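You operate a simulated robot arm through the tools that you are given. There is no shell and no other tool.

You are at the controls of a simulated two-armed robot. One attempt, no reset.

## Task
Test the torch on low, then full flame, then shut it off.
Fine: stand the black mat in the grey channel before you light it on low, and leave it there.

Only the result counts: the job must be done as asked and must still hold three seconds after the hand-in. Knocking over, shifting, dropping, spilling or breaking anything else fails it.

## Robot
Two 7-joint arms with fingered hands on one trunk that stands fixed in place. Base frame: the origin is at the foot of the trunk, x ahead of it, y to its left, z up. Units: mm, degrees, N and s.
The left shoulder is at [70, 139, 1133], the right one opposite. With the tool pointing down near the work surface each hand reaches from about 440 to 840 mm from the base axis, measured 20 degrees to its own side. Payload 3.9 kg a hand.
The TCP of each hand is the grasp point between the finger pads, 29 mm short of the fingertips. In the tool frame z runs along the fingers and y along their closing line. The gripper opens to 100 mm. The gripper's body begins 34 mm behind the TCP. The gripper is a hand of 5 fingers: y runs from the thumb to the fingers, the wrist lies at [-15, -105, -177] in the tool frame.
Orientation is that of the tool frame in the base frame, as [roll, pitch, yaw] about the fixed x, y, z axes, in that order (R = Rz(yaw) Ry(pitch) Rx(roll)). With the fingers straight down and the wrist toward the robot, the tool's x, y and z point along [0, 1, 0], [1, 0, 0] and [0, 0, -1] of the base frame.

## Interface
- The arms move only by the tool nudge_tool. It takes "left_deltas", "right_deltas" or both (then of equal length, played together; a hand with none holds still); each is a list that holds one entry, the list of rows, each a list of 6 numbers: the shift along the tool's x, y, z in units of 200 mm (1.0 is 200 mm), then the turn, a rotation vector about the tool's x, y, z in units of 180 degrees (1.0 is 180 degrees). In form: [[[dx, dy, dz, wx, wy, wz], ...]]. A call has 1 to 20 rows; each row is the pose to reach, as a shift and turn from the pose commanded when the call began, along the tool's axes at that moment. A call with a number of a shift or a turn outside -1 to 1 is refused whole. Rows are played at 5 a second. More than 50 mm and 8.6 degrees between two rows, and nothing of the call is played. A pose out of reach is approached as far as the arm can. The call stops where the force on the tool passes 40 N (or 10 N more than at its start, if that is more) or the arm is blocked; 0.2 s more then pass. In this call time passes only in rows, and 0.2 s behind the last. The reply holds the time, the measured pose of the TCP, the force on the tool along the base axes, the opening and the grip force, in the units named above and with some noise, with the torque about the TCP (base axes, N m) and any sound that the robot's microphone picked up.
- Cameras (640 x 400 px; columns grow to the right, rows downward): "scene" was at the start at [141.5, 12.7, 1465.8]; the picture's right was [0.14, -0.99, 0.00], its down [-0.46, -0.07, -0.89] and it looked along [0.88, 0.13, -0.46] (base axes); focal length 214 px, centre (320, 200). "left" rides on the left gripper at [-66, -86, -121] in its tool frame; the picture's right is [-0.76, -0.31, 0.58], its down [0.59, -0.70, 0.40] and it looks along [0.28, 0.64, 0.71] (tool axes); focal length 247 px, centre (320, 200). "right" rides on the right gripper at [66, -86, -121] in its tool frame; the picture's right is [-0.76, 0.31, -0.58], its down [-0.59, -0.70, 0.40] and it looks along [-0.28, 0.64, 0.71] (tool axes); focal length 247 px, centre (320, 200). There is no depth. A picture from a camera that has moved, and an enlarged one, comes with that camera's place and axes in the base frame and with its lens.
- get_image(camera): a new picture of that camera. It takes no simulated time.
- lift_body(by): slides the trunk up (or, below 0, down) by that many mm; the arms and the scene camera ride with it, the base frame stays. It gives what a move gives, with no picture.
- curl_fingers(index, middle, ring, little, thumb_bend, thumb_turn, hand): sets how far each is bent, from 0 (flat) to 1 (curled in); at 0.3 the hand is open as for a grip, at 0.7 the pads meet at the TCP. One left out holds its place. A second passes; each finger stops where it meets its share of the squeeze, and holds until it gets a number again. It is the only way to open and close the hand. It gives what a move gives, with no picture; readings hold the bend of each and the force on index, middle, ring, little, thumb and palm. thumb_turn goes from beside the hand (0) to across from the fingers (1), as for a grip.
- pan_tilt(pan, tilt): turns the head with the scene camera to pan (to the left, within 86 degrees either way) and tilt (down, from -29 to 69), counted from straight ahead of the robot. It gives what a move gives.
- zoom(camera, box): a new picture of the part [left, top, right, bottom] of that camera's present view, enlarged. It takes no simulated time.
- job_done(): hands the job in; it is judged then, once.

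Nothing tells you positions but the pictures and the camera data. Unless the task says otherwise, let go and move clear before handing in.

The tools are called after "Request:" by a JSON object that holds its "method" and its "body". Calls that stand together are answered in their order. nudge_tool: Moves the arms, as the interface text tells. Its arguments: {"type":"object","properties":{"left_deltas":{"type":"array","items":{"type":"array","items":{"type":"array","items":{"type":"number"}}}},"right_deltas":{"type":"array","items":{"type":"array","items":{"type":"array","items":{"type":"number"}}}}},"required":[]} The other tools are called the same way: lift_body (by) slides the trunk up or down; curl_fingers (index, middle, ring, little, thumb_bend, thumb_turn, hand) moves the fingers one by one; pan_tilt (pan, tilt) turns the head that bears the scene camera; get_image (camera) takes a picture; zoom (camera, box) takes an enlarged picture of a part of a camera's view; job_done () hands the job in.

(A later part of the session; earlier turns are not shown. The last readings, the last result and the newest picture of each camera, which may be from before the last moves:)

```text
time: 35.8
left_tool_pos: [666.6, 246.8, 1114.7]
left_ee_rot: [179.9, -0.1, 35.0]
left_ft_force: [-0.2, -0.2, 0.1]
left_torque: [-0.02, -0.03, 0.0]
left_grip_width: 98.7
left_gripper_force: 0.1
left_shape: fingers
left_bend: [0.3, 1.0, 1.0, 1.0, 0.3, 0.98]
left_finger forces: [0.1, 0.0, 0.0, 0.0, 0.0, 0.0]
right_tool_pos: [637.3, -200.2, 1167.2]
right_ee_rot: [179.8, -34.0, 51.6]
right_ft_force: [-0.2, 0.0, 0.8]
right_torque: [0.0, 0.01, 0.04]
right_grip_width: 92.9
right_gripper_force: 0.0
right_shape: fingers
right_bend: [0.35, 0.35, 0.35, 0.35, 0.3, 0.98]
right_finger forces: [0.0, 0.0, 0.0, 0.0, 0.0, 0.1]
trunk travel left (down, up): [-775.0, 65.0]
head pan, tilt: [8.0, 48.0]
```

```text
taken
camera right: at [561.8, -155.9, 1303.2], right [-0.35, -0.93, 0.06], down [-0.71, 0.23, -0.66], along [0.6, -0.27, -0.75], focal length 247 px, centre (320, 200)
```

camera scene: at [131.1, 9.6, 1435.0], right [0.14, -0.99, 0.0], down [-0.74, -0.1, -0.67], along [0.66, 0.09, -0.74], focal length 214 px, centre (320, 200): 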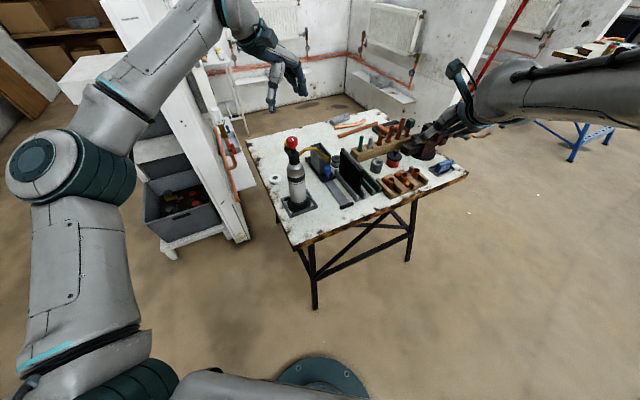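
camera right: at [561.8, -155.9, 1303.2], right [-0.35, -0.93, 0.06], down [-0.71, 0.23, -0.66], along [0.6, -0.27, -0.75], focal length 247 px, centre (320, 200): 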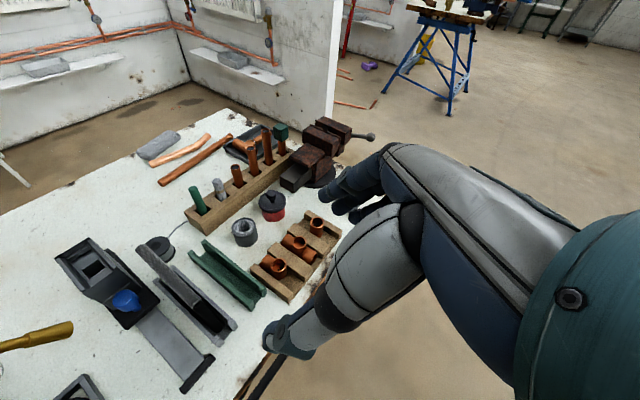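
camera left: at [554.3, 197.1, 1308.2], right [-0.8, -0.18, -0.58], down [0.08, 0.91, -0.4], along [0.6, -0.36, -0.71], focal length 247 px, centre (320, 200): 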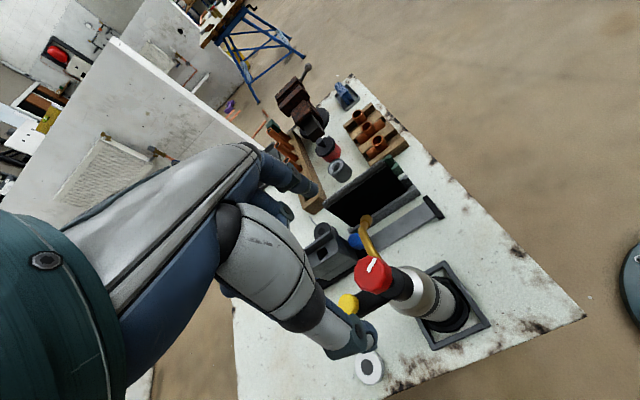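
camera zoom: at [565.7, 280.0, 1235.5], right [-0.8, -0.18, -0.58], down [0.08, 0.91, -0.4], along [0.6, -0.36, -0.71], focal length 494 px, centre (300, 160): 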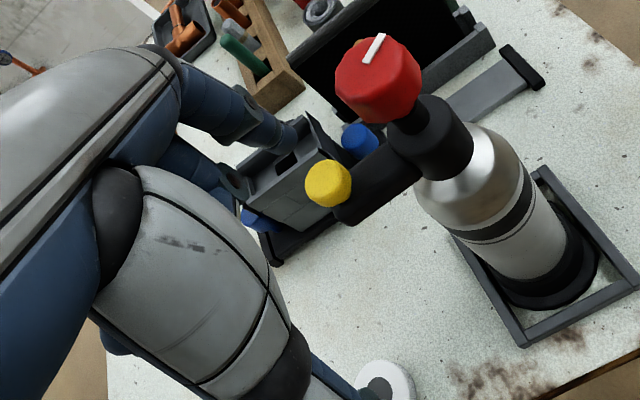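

Combining the views, the igniter top is at about (706, 197, 1045) and the knob at (659, 166, 1094). I'll shift the index tip about 11 mm and come down to just above the igniter.

Request:
{"method": "nudge_tool", "body": {"left_deltas": [[[0.05, 0.026, 0, 0, 0, 0], [0.05, 0.026, 0.075, 0, 0, 0], [0.05, 0.026, 0.15, 0, 0, 0]]]}}

Request:
{"method": "zoom", "body": {"camera": "scene", "box": [270, 110, 320, 160]}}

Request:
{"method": "zoom", "body": {"camera": "left", "box": [260, 130, 380, 250]}}

```text
time: 36.6
left_tool_pos: [676.9, 247.5, 1084.6]
left_ee_rot: [-179.9, -0.1, 35.0]
left_ft_force: [0.2, -0.2, 0.7]
left_torque: [0.05, 0.02, 0.01]
left_grip_width: 98.5
left_gripper_force: 0.1
left_shape: fingers
left_bend: [0.3, 1.0, 1.0, 1.0, 0.3, 0.98]
left_finger forces: [0.1, 0.0, 0.0, 0.1, 0.0, 0.0]
right_tool_pos: [637.4, -199.2, 1167.0]
right_ee_rot: [179.9, -34.0, 51.5]
right_ft_force: [-0.1, 0.3, 0.6]
right_torque: [0.0, 0.0, -0.02]
right_grip_width: 92.1
right_gripper_force: 0.1
right_shape: fingers
right_bend: [0.35, 0.35, 0.35, 0.35, 0.3, 0.98]
right_finger forces: [0.1, 0.0, 0.0, 0.1, 0.0, 0.0]
trunk travel left (down, up): [-775.0, 65.0]
head pan, tilt: [8.0, 48.0]
```

```text
8.00 times, centred on (295, 135) of scene
camera zoom: at [129.2, 10.8, 1435.2], right [0.14, -0.99, 0.0], down [-0.74, -0.1, -0.67], along [0.66, 0.09, -0.74], focal length 1716 px, centre (520, 720)
```

zoom: 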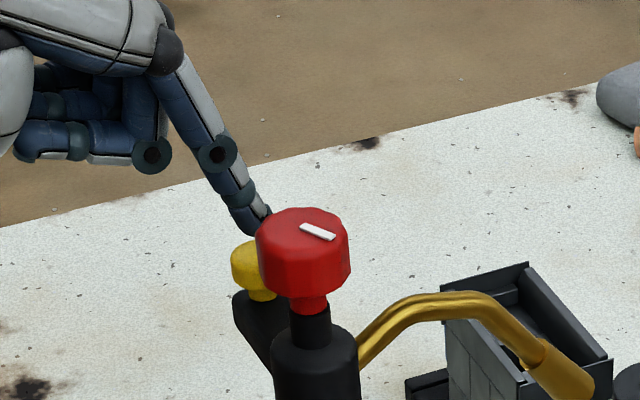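

```text
3.33 times, centred on (320, 190) of left
camera zoom: at [575.7, 280.2, 1205.5], right [-0.8, -0.18, -0.58], down [0.08, 0.91, -0.4], along [0.6, -0.36, -0.71], focal length 823 px, centre (320, 233)
```

zoom: 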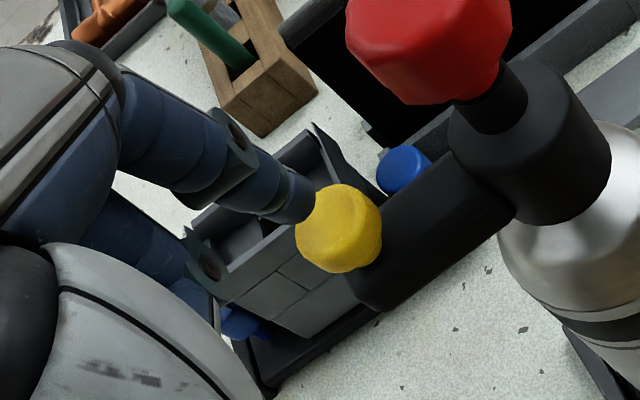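

The index tip lines up with the igniter within about 3 mm. I'll go down 12 mm and then check for contact.

Request:
{"method": "nudge_tool", "body": {"left_deltas": [[[-0.012, 0.008, 0.02, 0, 0, 0], [-0.012, 0.008, 0.04, 0, 0, 0], [-0.012, 0.008, 0.06, 0, 0, 0]]]}}

Request:
{"method": "zoom", "body": {"camera": "scene", "box": [270, 110, 320, 160]}}

Request:
{"method": "zoom", "body": {"camera": "left", "box": [260, 130, 380, 250]}}

```text
time: 37.4
left_tool_pos: [674.9, 243.5, 1074.6]
left_ee_rot: [179.9, 0.1, 34.9]
left_ft_force: [0.3, 0.4, 0.9]
left_torque: [-0.03, -0.07, -0.01]
left_grip_width: 98.6
left_gripper_force: 0.9
left_shape: fingers
left_bend: [0.3, 1.0, 1.0, 1.0, 0.3, 0.98]
left_finger forces: [0.9, 0.0, 0.0, 0.0, 0.0, 0.0]
right_tool_pos: [637.9, -199.2, 1167.3]
right_ee_rot: [180.0, -34.0, 51.6]
right_ft_force: [-0.5, 0.5, 0.4]
right_torque: [-0.07, -0.02, 0.0]
right_grip_width: 92.4
right_gripper_force: 0.0
right_shape: fingers
right_bend: [0.35, 0.35, 0.35, 0.35, 0.3, 0.98]
right_finger forces: [0.0, 0.0, 0.0, 0.0, 0.0, 0.0]
trunk travel left (down, up): [-775.0, 65.0]
head pan, tilt: [8.0, 48.0]
```

```text
8.00 times, centred on (295, 135) of scene
camera zoom: at [128.9, 10.6, 1435.2], right [0.14, -0.99, 0.0], down [-0.74, -0.1, -0.67], along [0.66, 0.09, -0.74], focal length 1716 px, centre (520, 720)
```

zoom: 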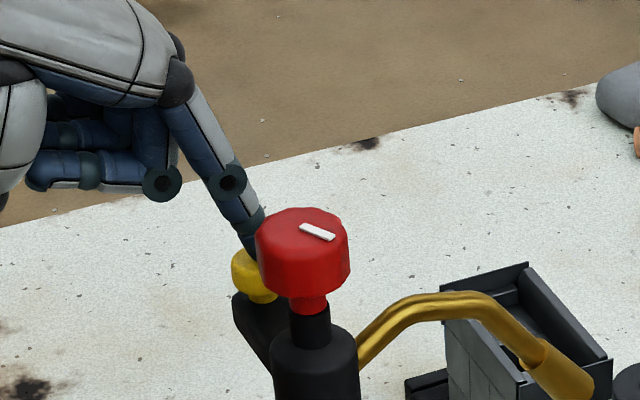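

```text
3.33 times, centred on (320, 190) of left
camera zoom: at [574.1, 277.2, 1194.8], right [-0.8, -0.18, -0.58], down [0.08, 0.91, -0.4], along [0.6, -0.36, -0.71], focal length 823 px, centre (320, 233)
```

zoom: 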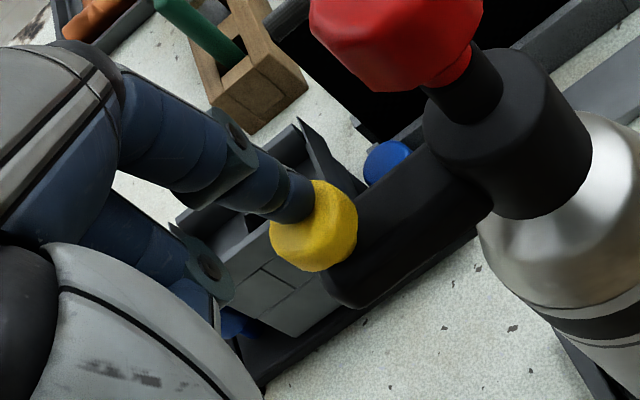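

The index is touching the igniter. Now I'll press it down.

Request:
{"method": "nudge_tool", "body": {"left_deltas": [[[0, 0, 0.02, 0, 0, 0], [0, 0, 0.04, 0, 0, 0]]]}}

Request:
{"method": "zoom", "body": {"camera": "scene", "box": [270, 110, 390, 220]}}

Request:
{"method": "zoom", "body": {"camera": "left", "box": [260, 130, 420, 250]}}

```text
time: 38.0
left_tool_pos: [674.4, 243.2, 1067.2]
left_ee_rot: [179.7, 0.0, 35.0]
left_ft_force: [-1.1, 2.1, 8.5]
left_torque: [-0.37, -0.18, 0.03]
left_grip_width: 99.8
left_gripper_force: 3.7
left_shape: fingers
left_bend: [0.29, 1.0, 1.0, 1.0, 0.3, 0.98]
left_finger forces: [7.7, 0.0, 0.1, 0.0, 0.0, 0.0]
right_tool_pos: [635.2, -200.3, 1167.7]
right_ee_rot: [179.8, -33.9, 51.6]
right_ft_force: [-0.3, -0.2, -0.5]
right_torque: [-0.03, -0.01, 0.0]
right_grip_width: 92.6
right_gripper_force: 0.0
right_shape: fingers
right_bend: [0.35, 0.35, 0.35, 0.35, 0.3, 0.98]
right_finger forces: [0.1, 0.1, 0.0, 0.0, 0.1, 0.0]
trunk travel left (down, up): [-775.0, 65.0]
head pan, tilt: [8.0, 48.0]
heard: click
```

```text
3.64 times, centred on (330, 165) of scene
camera zoom: at [127.1, 10.7, 1435.5], right [0.14, -0.99, 0.0], down [-0.73, -0.1, -0.67], along [0.66, 0.09, -0.74], focal length 780 px, centre (284, 327)
```

zoom: 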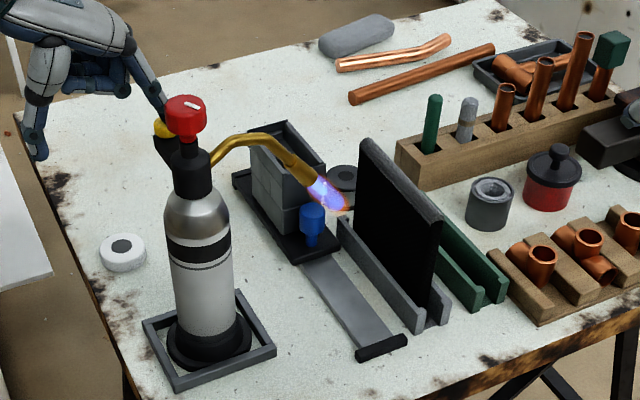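

```text
3.33 times, centred on (340, 190) of left
camera zoom: at [573.0, 277.4, 1188.4], right [-0.79, -0.18, -0.58], down [0.08, 0.91, -0.4], along [0.6, -0.36, -0.71], focal length 823 px, centre (253, 233)
```

zoom: 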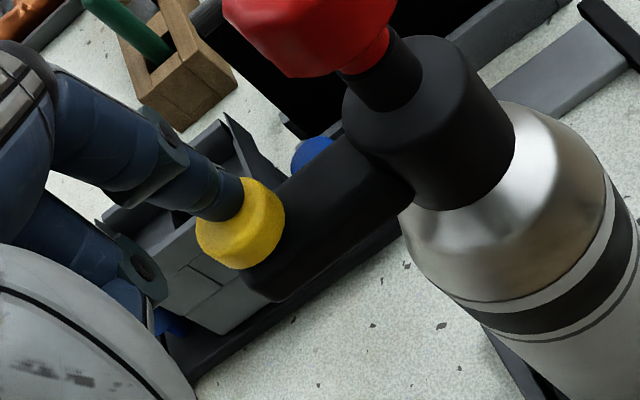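

There was a click and the torch lit with a small, low flame. I'll lift off the igniter and check that the flame stays on.

Request:
{"method": "nudge_tool", "body": {"left_deltas": [[[0, 0, -0.05, 0, 0, 0], [0, 0, -0.2, 0, 0, 0], [0, 0, -0.4, 0, 0, 0], [0, 0, -0.6, 0, 0, 0]]]}}

Request:
{"method": "zoom", "body": {"camera": "scene", "box": [270, 110, 390, 220]}}

Request:
{"method": "zoom", "body": {"camera": "scene", "box": [285, 125, 315, 155]}}

Request:
{"method": "zoom", "body": {"camera": "left", "box": [260, 130, 460, 280]}}

```text
time: 39.0
left_tool_pos: [675.8, 240.6, 1186.3]
left_ee_rot: [-179.8, 0.0, 35.0]
left_ft_force: [0.1, 0.0, 0.5]
left_torque: [0.04, -0.01, 0.03]
left_grip_width: 98.6
left_gripper_force: 0.0
left_shape: fingers
left_bend: [0.3, 1.0, 1.0, 1.0, 0.3, 0.98]
left_finger forces: [0.1, 0.0, 0.1, 0.1, 0.0, 0.1]
right_tool_pos: [636.9, -201.3, 1165.7]
right_ee_rot: [179.9, -34.1, 51.4]
right_ft_force: [-0.5, 0.1, -0.5]
right_torque: [0.05, 0.0, 0.0]
right_grip_width: 92.5
right_gripper_force: 0.1
right_shape: fingers
right_bend: [0.35, 0.35, 0.35, 0.35, 0.3, 0.98]
right_finger forces: [0.1, 0.1, 0.0, 0.0, 0.0, 0.0]
trunk travel left (down, up): [-775.0, 65.0]
head pan, tilt: [8.0, 48.0]
```

```text
3.64 times, centred on (330, 165) of scene
camera zoom: at [128.7, 8.8, 1435.1], right [0.14, -0.99, 0.0], down [-0.74, -0.1, -0.67], along [0.66, 0.09, -0.74], focal length 780 px, centre (284, 327)
```

zoom: 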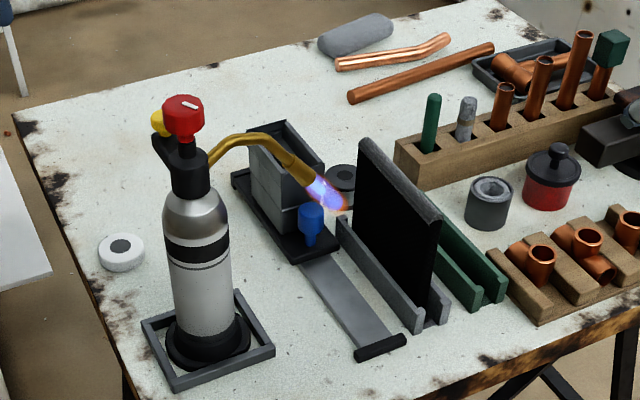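

```text
13.33 times, centred on (300, 140) of scene
camera zoom: at [128.7, 8.8, 1435.1], right [0.14, -0.99, 0.0], down [-0.74, -0.1, -0.67], along [0.66, 0.09, -0.74], focal length 2860 px, centre (587, 1000)
```

zoom: 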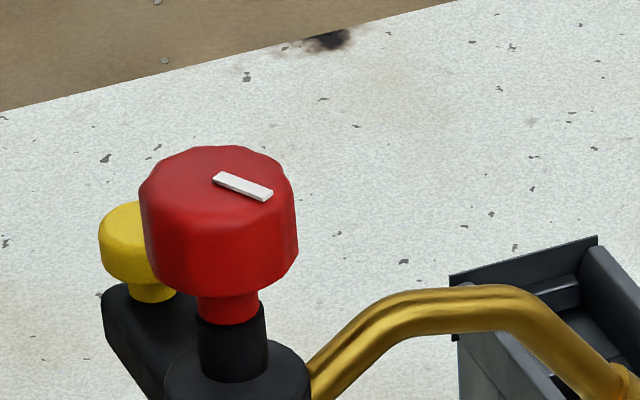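

```text
2.67 times, centred on (360, 205) of left
camera zoom: at [574.2, 274.6, 1307.7], right [-0.8, -0.18, -0.58], down [0.08, 0.91, -0.4], along [0.6, -0.36, -0.71], focal length 659 px, centre (213, 187)
```

zoom: 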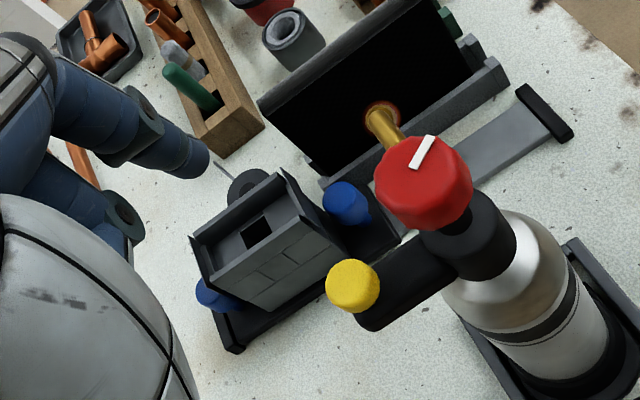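

The flame holds on low. I'll re-grip the knob using index, middle and thumb, a bit higher than before so the thumb can't slip under it.

Request:
{"method": "curl_fingers", "body": {"hand": "left", "index": 0.35, "middle": 0.35, "ring": 0.3, "little": 0.3, "thumb_bend": 0.35}}

Request:
{"method": "nudge_tool", "body": {"left_deltas": [[[-0.098, 0.085, 0, 0, 0, 0], [-0.195, 0.17, 0, 0, 0, 0], [-0.293, 0.256, 0, 0, 0, 0], [-0.293, 0.256, 0.14, 0, 0, 0], [-0.293, 0.256, 0.28, 0, 0, 0], [-0.293, 0.256, 0.41, 0, 0, 0]]]}}

Request:
{"method": "zoom", "body": {"camera": "left", "box": [230, 130, 430, 330]}}

Request:
{"method": "zoom", "body": {"camera": "scene", "box": [270, 100, 330, 160]}}

```text
time: 40.0
left_tool_pos: [675.3, 241.6, 1185.3]
left_ee_rot: [179.9, 0.0, 35.0]
left_ft_force: [-0.5, 0.2, 0.3]
left_torque: [-0.02, 0.02, 0.0]
left_grip_width: 87.3
left_gripper_force: 0.2
left_shape: fingers
left_bend: [0.35, 0.35, 0.3, 0.3, 0.35, 0.98]
left_finger forces: [0.1, 0.1, 0.0, 0.0, 0.1, 0.0]
right_tool_pos: [638.0, -201.3, 1166.5]
right_ee_rot: [179.9, -34.0, 51.6]
right_ft_force: [-0.4, 0.6, 0.2]
right_torque: [0.01, -0.01, 0.02]
right_grip_width: 92.6
right_gripper_force: 0.2
right_shape: fingers
right_bend: [0.35, 0.35, 0.35, 0.35, 0.3, 0.98]
right_finger forces: [0.1, 0.1, 0.0, 0.0, 0.0, 0.0]
trunk travel left (down, up): [-775.0, 65.0]
head pan, tilt: [8.0, 48.0]
```

```text
time: 41.4
left_tool_pos: [657.2, 166.8, 1103.6]
left_ee_rot: [179.9, 0.0, 35.0]
left_ft_force: [0.5, -0.7, 0.7]
left_torque: [-0.02, -0.02, 0.0]
left_grip_width: 87.0
left_gripper_force: 0.0
left_shape: fingers
left_bend: [0.35, 0.35, 0.3, 0.3, 0.35, 0.98]
left_finger forces: [0.0, 0.1, 0.0, 0.0, 0.0, 0.1]
right_tool_pos: [637.6, -200.1, 1166.0]
right_ee_rot: [179.9, -34.0, 51.6]
right_ft_force: [-0.4, 0.9, -0.3]
right_torque: [-0.02, -0.03, 0.0]
right_grip_width: 92.6
right_gripper_force: 0.0
right_shape: fingers
right_bend: [0.35, 0.35, 0.35, 0.35, 0.3, 0.98]
right_finger forces: [0.1, 0.0, 0.1, 0.0, 0.0, 0.1]
trunk travel left (down, up): [-775.0, 65.0]
head pan, tilt: [8.0, 48.0]
```

```text
2.00 times, centred on (330, 230) of left
camera zoom: at [555.6, 200.9, 1224.3], right [-0.8, -0.18, -0.58], down [0.08, 0.91, -0.4], along [0.6, -0.36, -0.71], focal length 494 px, centre (300, 140)
```

zoom: 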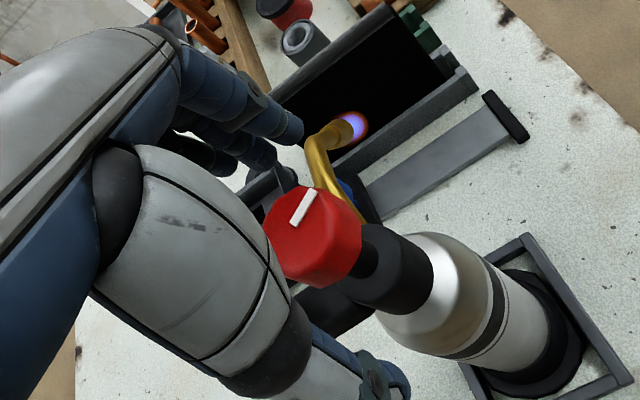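

```text
6.67 times, centred on (300, 130) of scene
camera zoom: at [129.4, 10.7, 1435.2], right [0.14, -0.99, 0.0], down [-0.74, -0.1, -0.67], along [0.66, 0.09, -0.74], focal length 1430 px, centre (453, 667)
```

zoom: 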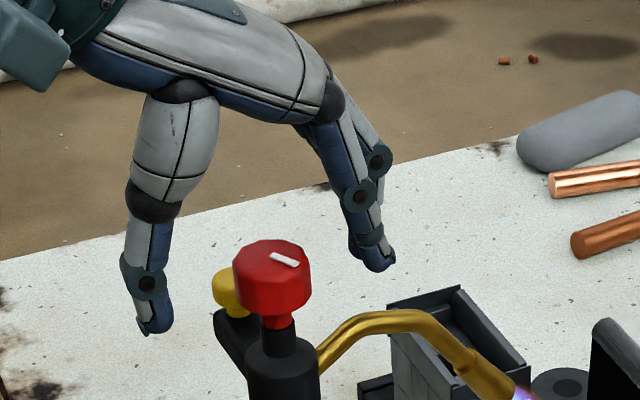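

Request:
{"method": "nudge_tool", "body": {"left_deltas": [[[-0.012, 0.01, 0, 0, 0, 0]]]}}

Request:
{"method": "curl_fingers", "body": {"hand": "left", "index": 0.54, "middle": 0.54, "ring": 0.45, "little": 0.4, "thumb_bend": 0.55}}

Request:
{"method": "curl_fingers", "body": {"hand": "left", "index": 0.64, "middle": 0.64, "thumb_bend": 0.64}}

Request:
{"method": "zoom", "body": {"camera": "left", "box": [230, 130, 430, 330]}}

Request:
{"method": "zoom", "body": {"camera": "scene", "box": [270, 100, 330, 160]}}

```text
time: 41.8
left_tool_pos: [656.5, 164.4, 1103.0]
left_ee_rot: [180.0, 0.0, 35.0]
left_ft_force: [-0.4, 0.0, -0.5]
left_torque: [0.0, 0.01, 0.0]
left_grip_width: 87.1
left_gripper_force: 0.0
left_shape: fingers
left_bend: [0.35, 0.35, 0.3, 0.3, 0.35, 0.98]
left_finger forces: [0.1, 0.1, 0.0, 0.0, 0.0, 0.1]
right_tool_pos: [636.9, -201.2, 1166.2]
right_ee_rot: [180.0, -34.0, 51.6]
right_ft_force: [0.1, -0.5, 0.5]
right_torque: [0.02, 0.0, -0.03]
right_grip_width: 92.5
right_gripper_force: 0.1
right_shape: fingers
right_bend: [0.35, 0.35, 0.35, 0.35, 0.3, 0.98]
right_finger forces: [0.1, 0.1, 0.0, 0.0, 0.1, 0.1]
trunk travel left (down, up): [-775.0, 65.0]
head pan, tilt: [8.0, 48.0]
```

```text
time: 42.8
left_tool_pos: [656.3, 164.1, 1102.9]
left_ee_rot: [179.9, 0.0, 35.0]
left_ft_force: [-0.9, 0.1, 0.1]
left_torque: [-0.01, -0.01, 0.0]
left_grip_width: 39.3
left_gripper_force: 0.1
left_shape: fingers
left_bend: [0.54, 0.54, 0.45, 0.4, 0.55, 0.98]
left_finger forces: [0.0, 0.1, 0.0, 0.0, 0.0, 0.1]
right_tool_pos: [637.4, -200.1, 1166.6]
right_ee_rot: [179.8, -34.0, 51.6]
right_ft_force: [0.3, -0.2, -0.6]
right_torque: [-0.03, -0.01, 0.0]
right_grip_width: 92.6
right_gripper_force: 0.0
right_shape: fingers
right_bend: [0.35, 0.35, 0.35, 0.35, 0.3, 0.98]
right_finger forces: [0.0, 0.0, 0.0, 0.0, 0.1, 0.1]
trunk travel left (down, up): [-775.0, 65.0]
head pan, tilt: [8.0, 48.0]
```

```text
time: 43.8
left_tool_pos: [655.3, 164.9, 1102.7]
left_ee_rot: [180.0, 0.0, 35.0]
left_ft_force: [1.2, -1.0, 0.4]
left_torque: [0.0, -0.01, 0.02]
left_grip_width: 23.8
left_gripper_force: 4.4
left_shape: fingers
left_bend: [0.62, 0.61, 0.45, 0.4, 0.61, 0.97]
left_finger forces: [1.8, 2.7, 0.0, 0.0, 3.1, 0.0]
right_tool_pos: [637.6, -200.5, 1168.1]
right_ee_rot: [179.9, -33.9, 51.5]
right_ft_force: [1.0, -0.5, -0.3]
right_torque: [-0.04, -0.02, 0.01]
right_grip_width: 92.6
right_gripper_force: 0.2
right_shape: fingers
right_bend: [0.35, 0.35, 0.35, 0.35, 0.3, 0.98]
right_finger forces: [0.0, 0.0, 0.1, 0.0, 0.0, 0.1]
trunk travel left (down, up): [-775.0, 65.0]
head pan, tilt: [8.0, 48.0]
```

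```text
2.00 times, centred on (330, 230) of left
camera zoom: at [554.8, 198.0, 1224.3], right [-0.8, -0.18, -0.58], down [0.08, 0.91, -0.4], along [0.6, -0.36, -0.71], focal length 494 px, centre (300, 140)
```

zoom: 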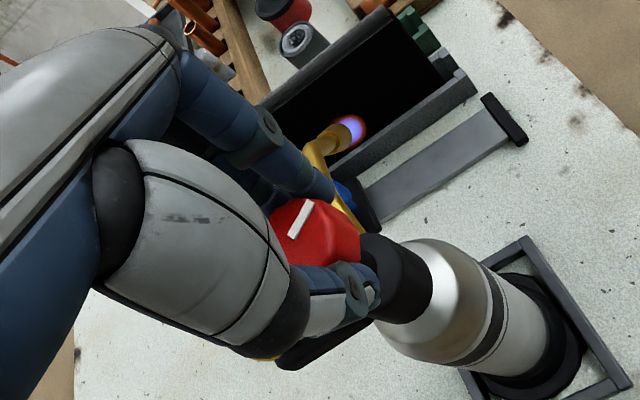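

```text
6.67 times, centred on (300, 130) of scene
camera zoom: at [129.2, 10.3, 1435.2], right [0.14, -0.99, 0.0], down [-0.74, -0.1, -0.67], along [0.66, 0.09, -0.74], focal length 1430 px, centre (453, 667)
```

zoom: 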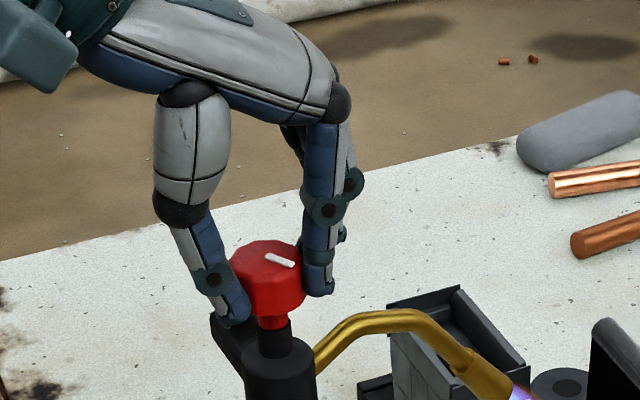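

The three-point grip is balanced and the pointer hasn't moved. I'll firm it up and turn 40° more counter-clockwise, then check the flame.

Request:
{"method": "curl_fingers", "body": {"hand": "left", "index": 0.7, "middle": 0.7, "thumb_bend": 0.68}}

Request:
{"method": "nudge_tool", "body": {"left_deltas": [[[0, 0, 0, 0, 0, -0.0444], [0, 0, 0, 0, 0, -0.0889], [0, 0, 0, 0, 0, -0.1333], [0, 0, 0, 0, 0, -0.1778], [0, 0, 0, 0, 0, -0.2222]]]}}

Request:
{"method": "zoom", "body": {"camera": "left", "box": [230, 130, 430, 330]}}

Request:
{"method": "zoom", "body": {"camera": "scene", "box": [270, 100, 390, 220]}}

Request:
{"method": "zoom", "body": {"camera": "scene", "box": [285, 125, 315, 155]}}

```text
time: 44.8
left_tool_pos: [655.5, 164.9, 1102.6]
left_ee_rot: [-180.0, -0.1, 35.0]
left_ft_force: [1.6, -0.7, 2.7]
left_torque: [0.05, 0.03, -0.01]
left_grip_width: 22.3
left_gripper_force: 8.4
left_shape: fingers
left_bend: [0.65, 0.64, 0.45, 0.4, 0.62, 0.97]
left_finger forces: [4.0, 5.0, 0.0, 0.1, 7.6, 0.0]
right_tool_pos: [637.0, -202.0, 1167.1]
right_ee_rot: [179.9, -34.0, 51.5]
right_ft_force: [0.9, -0.4, 0.2]
right_torque: [-0.03, 0.0, -0.02]
right_grip_width: 92.5
right_gripper_force: 0.0
right_shape: fingers
right_bend: [0.35, 0.35, 0.35, 0.35, 0.3, 0.98]
right_finger forces: [0.0, 0.0, 0.0, 0.0, 0.0, 0.0]
trunk travel left (down, up): [-775.0, 65.0]
head pan, tilt: [8.0, 48.0]
```

```text
time: 46.0
left_tool_pos: [656.3, 165.4, 1103.9]
left_ee_rot: [-180.0, -0.1, 67.1]
left_ft_force: [0.9, -0.9, 3.7]
left_torque: [0.03, 0.02, 0.01]
left_grip_width: 22.3
left_gripper_force: 8.5
left_shape: fingers
left_bend: [0.65, 0.65, 0.45, 0.4, 0.62, 0.96]
left_finger forces: [4.3, 5.2, 0.1, 0.0, 7.6, 0.0]
left hand out of reach, approached as far as the arm can: row 5
right_tool_pos: [636.8, -201.4, 1165.8]
right_ee_rot: [179.9, -34.0, 51.5]
right_ft_force: [-0.2, -0.4, -0.6]
right_torque: [-0.03, -0.02, -0.01]
right_grip_width: 92.4
right_gripper_force: 0.1
right_shape: fingers
right_bend: [0.35, 0.35, 0.35, 0.35, 0.3, 0.98]
right_finger forces: [0.1, 0.0, 0.1, 0.0, 0.0, 0.0]
trunk travel left (down, up): [-775.0, 65.0]
head pan, tilt: [8.0, 48.0]
```

```text
2.00 times, centred on (330, 230) of left
camera zoom: at [553.1, 138.7, 1224.7], right [-0.58, -0.58, -0.58], down [-0.42, 0.82, -0.4], along [0.7, 0.01, -0.71], focal length 494 px, centre (300, 140)
```

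zoom: 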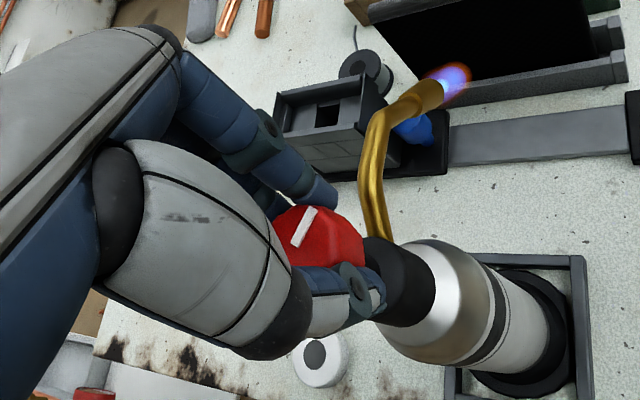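

```text
3.33 times, centred on (330, 160) of scene
camera zoom: at [128.9, 10.4, 1435.2], right [0.14, -0.99, 0.0], down [-0.74, -0.1, -0.67], along [0.66, 0.09, -0.74], focal length 715 px, centre (287, 333)
```

zoom: 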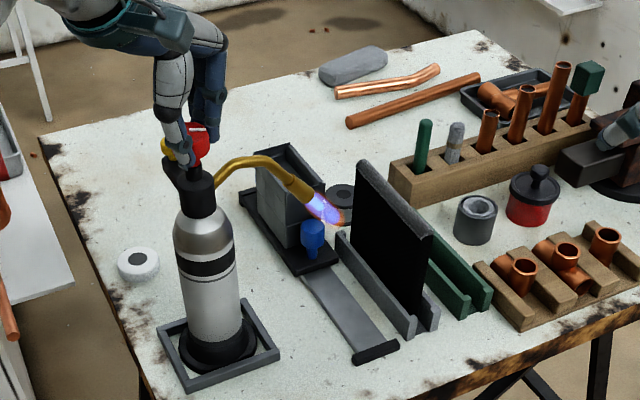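

```text
13.33 times, centred on (300, 140) of scene
camera zoom: at [128.9, 10.4, 1435.2], right [0.14, -0.99, 0.0], down [-0.74, -0.1, -0.67], along [0.66, 0.09, -0.74], focal length 2860 px, centre (587, 1000)
```

zoom: 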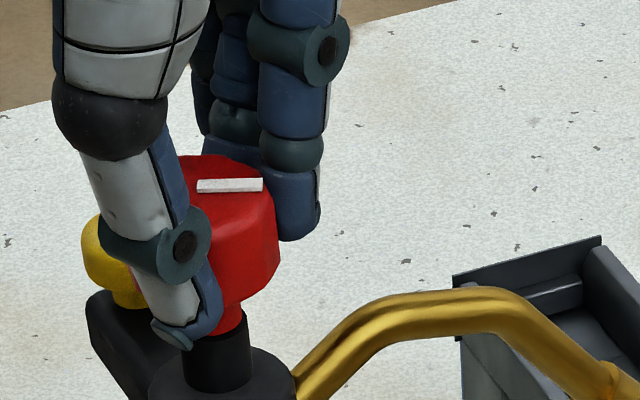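

The pointer moved to about −78° and the flame grew slightly, but the arm ran out of wrist range. I'll ratchet: open, swing the hand back, re-grip and turn further.

Request:
{"method": "curl_fingers", "body": {"hand": "left", "index": 0.46, "middle": 0.46, "ring": 0.4, "little": 0.4, "thumb_bend": 0.46}}

Request:
{"method": "nudge_tool", "body": {"left_deltas": [[[0, 0, 0, 0, 0, 0.042], [0, 0, 0, 0, 0, 0.084], [0, 0, 0, 0, 0, 0.126], [0, 0, 0, 0, 0, 0.168], [0, 0, 0, 0, 0, 0.21], [0, 0, 0, 0, 0, 0.252], [0, 0, 0, 0, 0, 0.294], [0, 0, 0, 0, 0, 0.336], [0, 0, 0, 0, 0, 0.378]]]}}

Request:
{"method": "zoom", "body": {"camera": "left", "box": [230, 130, 430, 330]}}

Request:
{"method": "zoom", "body": {"camera": "scene", "box": [270, 100, 390, 220]}}

Request:
{"method": "zoom", "body": {"camera": "scene", "box": [285, 125, 315, 155]}}

```text
time: 47.0
left_tool_pos: [655.7, 164.3, 1103.1]
left_ee_rot: [180.0, -0.1, 67.1]
left_ft_force: [0.1, -0.7, 0.6]
left_torque: [-0.01, 0.02, 0.01]
left_grip_width: 59.7
left_gripper_force: 0.0
left_shape: fingers
left_bend: [0.46, 0.46, 0.4, 0.4, 0.46, 0.97]
left_finger forces: [0.0, 0.0, 0.1, 0.0, 0.1, 0.0]
right_tool_pos: [637.6, -200.2, 1166.8]
right_ee_rot: [179.8, -34.0, 51.6]
right_ft_force: [-0.1, 0.5, 0.1]
right_torque: [0.04, 0.02, -0.01]
right_grip_width: 92.8
right_gripper_force: 0.0
right_shape: fingers
right_bend: [0.35, 0.35, 0.35, 0.35, 0.3, 0.98]
right_finger forces: [0.0, 0.1, 0.0, 0.0, 0.0, 0.0]
trunk travel left (down, up): [-775.0, 65.0]
head pan, tilt: [8.0, 48.0]
```

```text
time: 49.0
left_tool_pos: [655.9, 163.6, 1103.7]
left_ee_rot: [180.0, 0.1, -1.0]
left_ft_force: [-0.2, 0.6, 1.4]
left_torque: [0.02, 0.0, 0.03]
left_grip_width: 59.6
left_gripper_force: 0.2
left_shape: fingers
left_bend: [0.46, 0.46, 0.4, 0.4, 0.46, 0.98]
left_finger forces: [0.0, 0.1, 0.0, 0.1, 0.0, 0.0]
right_tool_pos: [638.2, -200.5, 1166.3]
right_ee_rot: [-180.0, -34.0, 51.3]
right_ft_force: [-0.6, 0.8, 0.5]
right_torque: [0.02, 0.01, 0.04]
right_grip_width: 92.6
right_gripper_force: 0.0
right_shape: fingers
right_bend: [0.35, 0.35, 0.35, 0.35, 0.3, 0.98]
right_finger forces: [0.0, 0.0, 0.0, 0.0, 0.0, 0.0]
trunk travel left (down, up): [-775.0, 65.0]
head pan, tilt: [8.0, 48.0]
```

```text
2.00 times, centred on (330, 230) of left
camera zoom: at [594.3, 251.5, 1224.6], right [-0.75, 0.32, -0.58], down [0.6, 0.69, -0.4], along [0.27, -0.65, -0.71], focal length 494 px, centre (300, 140)
```

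zoom: 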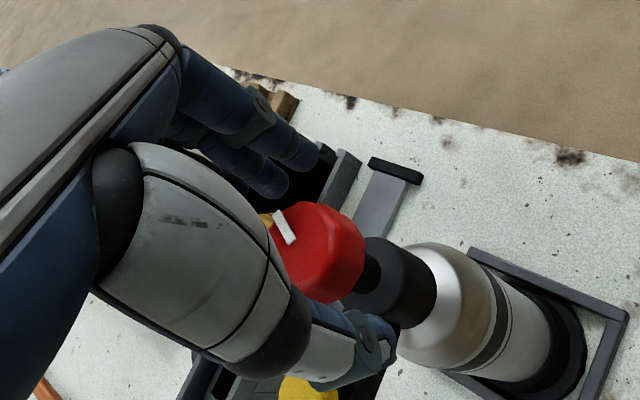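

```text
3.33 times, centred on (330, 160) of scene
camera zoom: at [129.8, 9.0, 1435.1], right [0.14, -0.99, 0.0], down [-0.74, -0.1, -0.67], along [0.66, 0.09, -0.74], focal length 715 px, centre (287, 333)
```

zoom: 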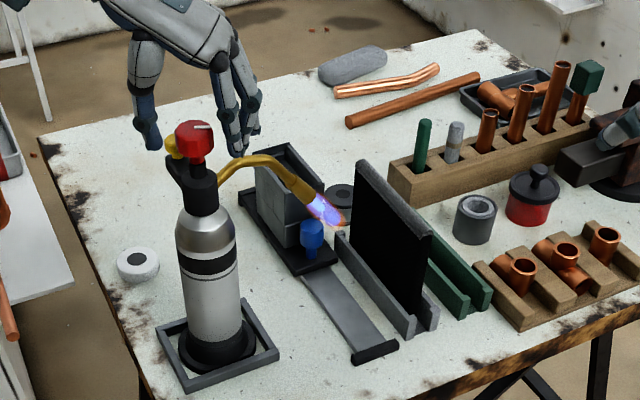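

```text
13.33 times, centred on (300, 140) of scene
camera zoom: at [129.8, 9.0, 1435.1], right [0.14, -0.99, 0.0], down [-0.74, -0.1, -0.67], along [0.66, 0.09, -0.74], focal length 2860 px, centre (587, 1000)
```

zoom: 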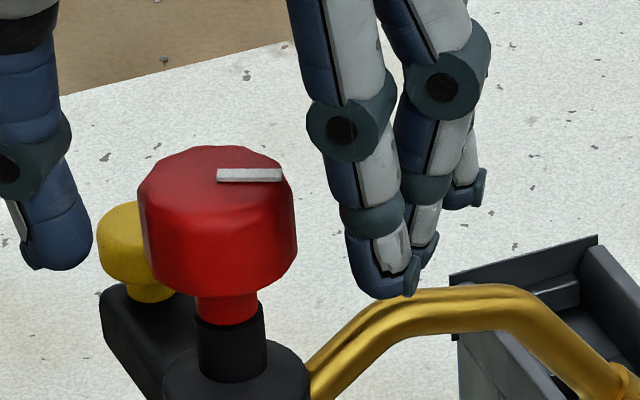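

The hand is back at yaw 0. I'll re-centre, grip and turn another 60°.

Request:
{"method": "nudge_tool", "body": {"left_deltas": [[[0.008, -0.013, 0, 0, 0, 0]]]}}

Request:
{"method": "curl_fingers", "body": {"hand": "left", "index": 0.58, "middle": 0.58, "thumb_bend": 0.58}}

Request:
{"method": "curl_fingers", "body": {"hand": "left", "index": 0.71, "middle": 0.71, "thumb_bend": 0.69}}

Request:
{"method": "zoom", "body": {"camera": "scene", "box": [285, 125, 315, 155]}}

Request:
{"method": "zoom", "body": {"camera": "left", "box": [230, 130, 430, 330]}}

```text
time: 49.4
left_tool_pos: [658.0, 167.4, 1102.7]
left_ee_rot: [180.0, 0.0, -1.2]
left_ft_force: [0.7, -0.2, -0.8]
left_torque: [0.0, 0.0, 0.03]
left_grip_width: 59.9
left_gripper_force: 0.0
left_shape: fingers
left_bend: [0.46, 0.46, 0.4, 0.4, 0.46, 0.98]
left_finger forces: [0.1, 0.1, 0.1, 0.1, 0.1, 0.2]
right_tool_pos: [637.7, -200.6, 1166.6]
right_ee_rot: [179.9, -34.0, 51.6]
right_ft_force: [-0.2, 0.7, -0.2]
right_torque: [0.03, -0.03, -0.01]
right_grip_width: 92.4
right_gripper_force: 0.0
right_shape: fingers
right_bend: [0.35, 0.35, 0.35, 0.35, 0.3, 0.98]
right_finger forces: [0.1, 0.1, 0.0, 0.1, 0.0, 0.0]
trunk travel left (down, up): [-775.0, 65.0]
head pan, tilt: [8.0, 48.0]
```

```text
time: 50.4
left_tool_pos: [657.7, 167.8, 1102.8]
left_ee_rot: [180.0, 0.1, -1.1]
left_ft_force: [-0.3, 0.2, -0.3]
left_torque: [0.01, 0.03, 0.0]
left_grip_width: 33.0
left_gripper_force: 0.0
left_shape: fingers
left_bend: [0.57, 0.57, 0.4, 0.4, 0.57, 0.98]
left_finger forces: [0.0, 0.0, 0.0, 0.1, 0.0, 0.1]
right_tool_pos: [637.0, -201.2, 1166.8]
right_ee_rot: [179.9, -34.0, 51.5]
right_ft_force: [0.5, -0.1, -0.4]
right_torque: [-0.03, -0.01, -0.02]
right_grip_width: 92.5
right_gripper_force: 0.0
right_shape: fingers
right_bend: [0.35, 0.35, 0.35, 0.35, 0.3, 0.98]
right_finger forces: [0.1, 0.1, 0.1, 0.1, 0.1, 0.0]
trunk travel left (down, up): [-775.0, 65.0]
head pan, tilt: [8.0, 48.0]
```

```text
time: 51.4
left_tool_pos: [657.5, 167.9, 1104.8]
left_ee_rot: [179.9, 0.1, -1.1]
left_ft_force: [-1.1, -0.8, 1.2]
left_torque: [0.04, 0.01, -0.01]
left_grip_width: 23.9
left_gripper_force: 9.2
left_shape: fingers
left_bend: [0.64, 0.65, 0.4, 0.4, 0.62, 0.96]
left_finger forces: [4.7, 5.0, 0.0, 0.1, 8.7, 0.1]
right_tool_pos: [636.3, -200.3, 1168.7]
right_ee_rot: [179.8, -34.0, 51.6]
right_ft_force: [0.6, -0.6, -0.7]
right_torque: [0.0, -0.01, -0.02]
right_grip_width: 92.7
right_gripper_force: 0.0
right_shape: fingers
right_bend: [0.35, 0.35, 0.35, 0.35, 0.3, 0.98]
right_finger forces: [0.0, 0.1, 0.1, 0.0, 0.0, 0.0]
trunk travel left (down, up): [-775.0, 65.0]
head pan, tilt: [8.0, 48.0]
```

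```text
13.33 times, centred on (300, 140) of scene
camera zoom: at [128.8, 10.2, 1435.2], right [0.14, -0.99, 0.0], down [-0.74, -0.1, -0.67], along [0.66, 0.09, -0.74], focal length 2860 px, centre (587, 1000)
```

zoom: 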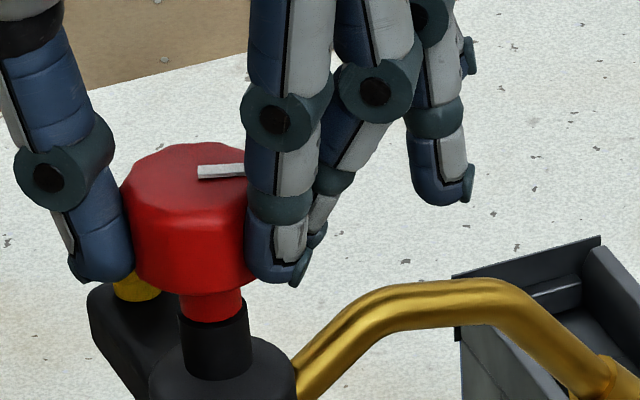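

```text
2.00 times, centred on (330, 230) of left
camera zoom: at [595.0, 255.2, 1224.5], right [-0.75, 0.32, -0.58], down [0.6, 0.69, -0.4], along [0.27, -0.65, -0.71], focal length 494 px, centre (300, 140)
```

zoom: 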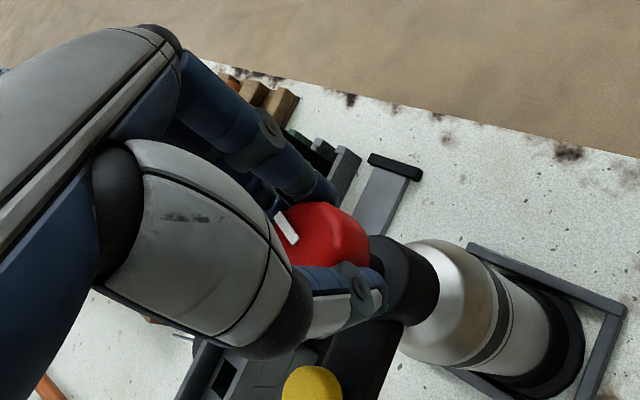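

The grip is firm, though it has drawn the bottle top about 4 mm left. I'll ease that back while turning 60° counter-clockwise.

Request:
{"method": "nudge_tool", "body": {"left_deltas": [[[0, 0.015, 0, 0, 0, -0.0417], [0, 0.015, 0, 0, 0, -0.0833], [0, 0.015, 0, 0, 0, -0.125], [0, 0.015, 0, 0, 0, -0.1667], [0, 0.015, 0, 0, 0, -0.2083], [0, 0.015, 0, 0, 0, -0.25]]]}}

Request:
{"method": "zoom", "body": {"camera": "scene", "box": [285, 125, 315, 155]}}

Request:
{"method": "zoom", "body": {"camera": "scene", "box": [270, 100, 390, 220]}}

Request:
{"method": "zoom", "body": {"camera": "left", "box": [230, 130, 430, 330]}}

```text
time: 52.8
left_tool_pos: [658.1, 164.5, 1103.9]
left_ee_rot: [179.9, -0.1, 43.9]
left_ft_force: [1.7, -0.4, 2.0]
left_torque: [0.03, 0.05, -0.02]
left_grip_width: 23.4
left_gripper_force: 9.7
left_shape: fingers
left_bend: [0.64, 0.65, 0.4, 0.4, 0.62, 0.96]
left_finger forces: [4.5, 5.0, 0.0, 0.0, 8.6, 0.0]
right_tool_pos: [636.5, -200.5, 1168.2]
right_ee_rot: [179.8, -34.1, 51.6]
right_ft_force: [0.5, -0.1, 0.1]
right_torque: [0.03, -0.01, 0.01]
right_grip_width: 92.7
right_gripper_force: 0.1
right_shape: fingers
right_bend: [0.35, 0.35, 0.35, 0.35, 0.3, 0.98]
right_finger forces: [0.1, 0.0, 0.1, 0.0, 0.1, 0.1]
trunk travel left (down, up): [-775.0, 65.0]
head pan, tilt: [8.0, 48.0]
```

```text
13.33 times, centred on (300, 140) of scene
camera zoom: at [128.7, 10.4, 1435.2], right [0.14, -0.99, 0.0], down [-0.74, -0.1, -0.67], along [0.66, 0.09, -0.74], focal length 2860 px, centre (587, 1000)
```

zoom: 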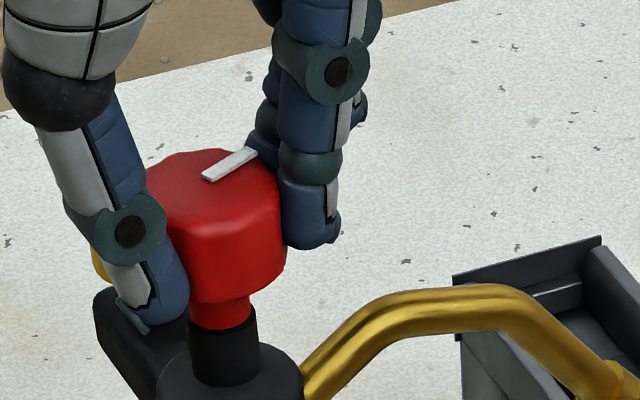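

```text
3.33 times, centred on (330, 160) of scene
camera zoom: at [128.7, 10.4, 1435.2], right [0.14, -0.99, 0.0], down [-0.74, -0.1, -0.67], along [0.66, 0.09, -0.74], focal length 715 px, centre (287, 333)
```

zoom: 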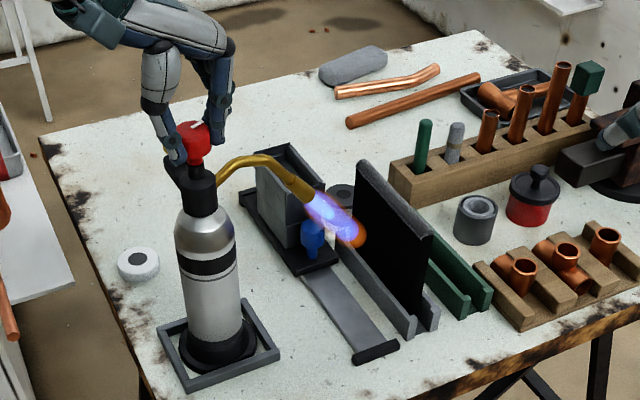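

```text
2.00 times, centred on (330, 230) of left
camera zoom: at [553.1, 181.4, 1224.3], right [-0.76, -0.31, -0.58], down [-0.06, 0.91, -0.4], along [0.65, -0.26, -0.71], focal length 494 px, centre (300, 140)
```

zoom: 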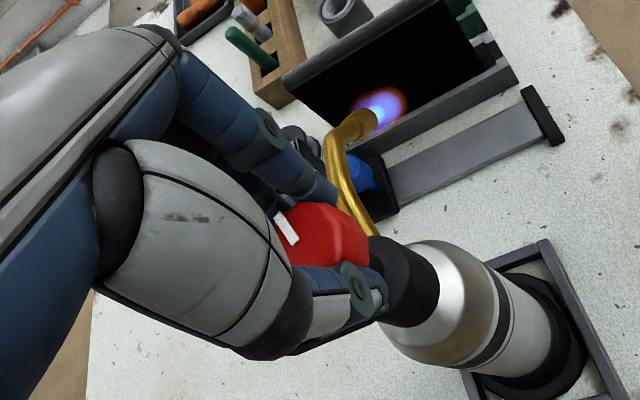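

The flame is clearly bigger now. I'll keep turning toward full, another 22° in this grip.

Request:
{"method": "nudge_tool", "body": {"left_deltas": [[[0, 0, 0, 0, 0, -0.0417], [0, 0, 0, 0, 0, -0.0833], [0, 0, 0, 0, 0, -0.122]]]}}

Request:
{"method": "zoom", "body": {"camera": "scene", "box": [285, 125, 315, 155]}}

Request:
{"method": "zoom", "body": {"camera": "scene", "box": [270, 100, 390, 220]}}

Request:
{"method": "zoom", "body": {"camera": "left", "box": [230, 130, 430, 330]}}

```text
time: 53.6
left_tool_pos: [658.0, 165.1, 1103.0]
left_ee_rot: [-180.0, -0.1, 66.1]
left_ft_force: [2.3, 0.4, 1.6]
left_torque: [0.07, 0.02, -0.02]
left_grip_width: 23.7
left_gripper_force: 9.5
left_shape: fingers
left_bend: [0.64, 0.65, 0.4, 0.4, 0.62, 0.96]
left_finger forces: [4.5, 5.2, 0.0, 0.0, 8.6, 0.0]
right_tool_pos: [636.7, -201.1, 1166.3]
right_ee_rot: [179.8, -34.0, 51.6]
right_ft_force: [0.3, -0.7, -0.3]
right_torque: [-0.01, -0.02, 0.01]
right_grip_width: 92.6
right_gripper_force: 0.0
right_shape: fingers
right_bend: [0.35, 0.35, 0.35, 0.35, 0.3, 0.98]
right_finger forces: [0.0, 0.0, 0.1, 0.0, 0.0, 0.0]
trunk travel left (down, up): [-775.0, 65.0]
head pan, tilt: [8.0, 48.0]
```

```text
13.33 times, centred on (300, 140) of scene
camera zoom: at [129.0, 10.0, 1435.2], right [0.14, -0.99, 0.0], down [-0.74, -0.1, -0.67], along [0.66, 0.09, -0.74], focal length 2860 px, centre (587, 1000)
```

zoom: 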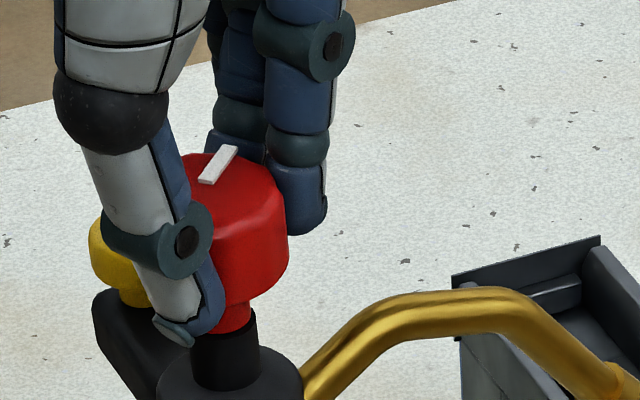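

```text
3.33 times, centred on (330, 160) of scene
camera zoom: at [129.0, 10.0, 1435.2], right [0.14, -0.99, 0.0], down [-0.74, -0.1, -0.67], along [0.66, 0.09, -0.74], focal length 715 px, centre (287, 333)
```

zoom: 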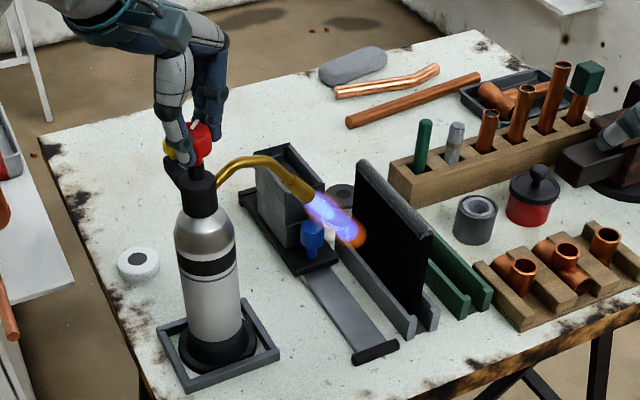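

```text
2.00 times, centred on (330, 230) of left
camera zoom: at [554.9, 140.1, 1224.6], right [-0.59, -0.57, -0.58], down [-0.4, 0.82, -0.4], along [0.7, 0.0, -0.71], focal length 494 px, centre (300, 140)
```

zoom: 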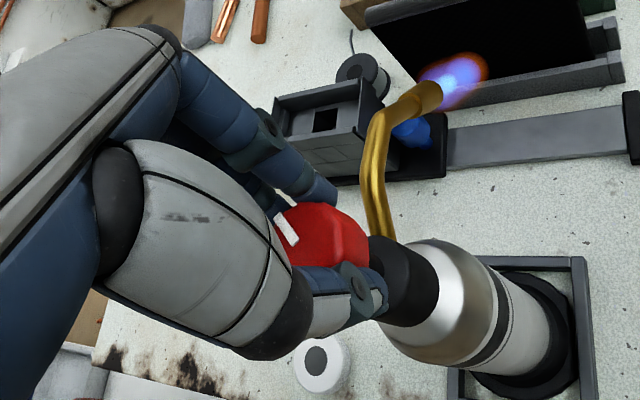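

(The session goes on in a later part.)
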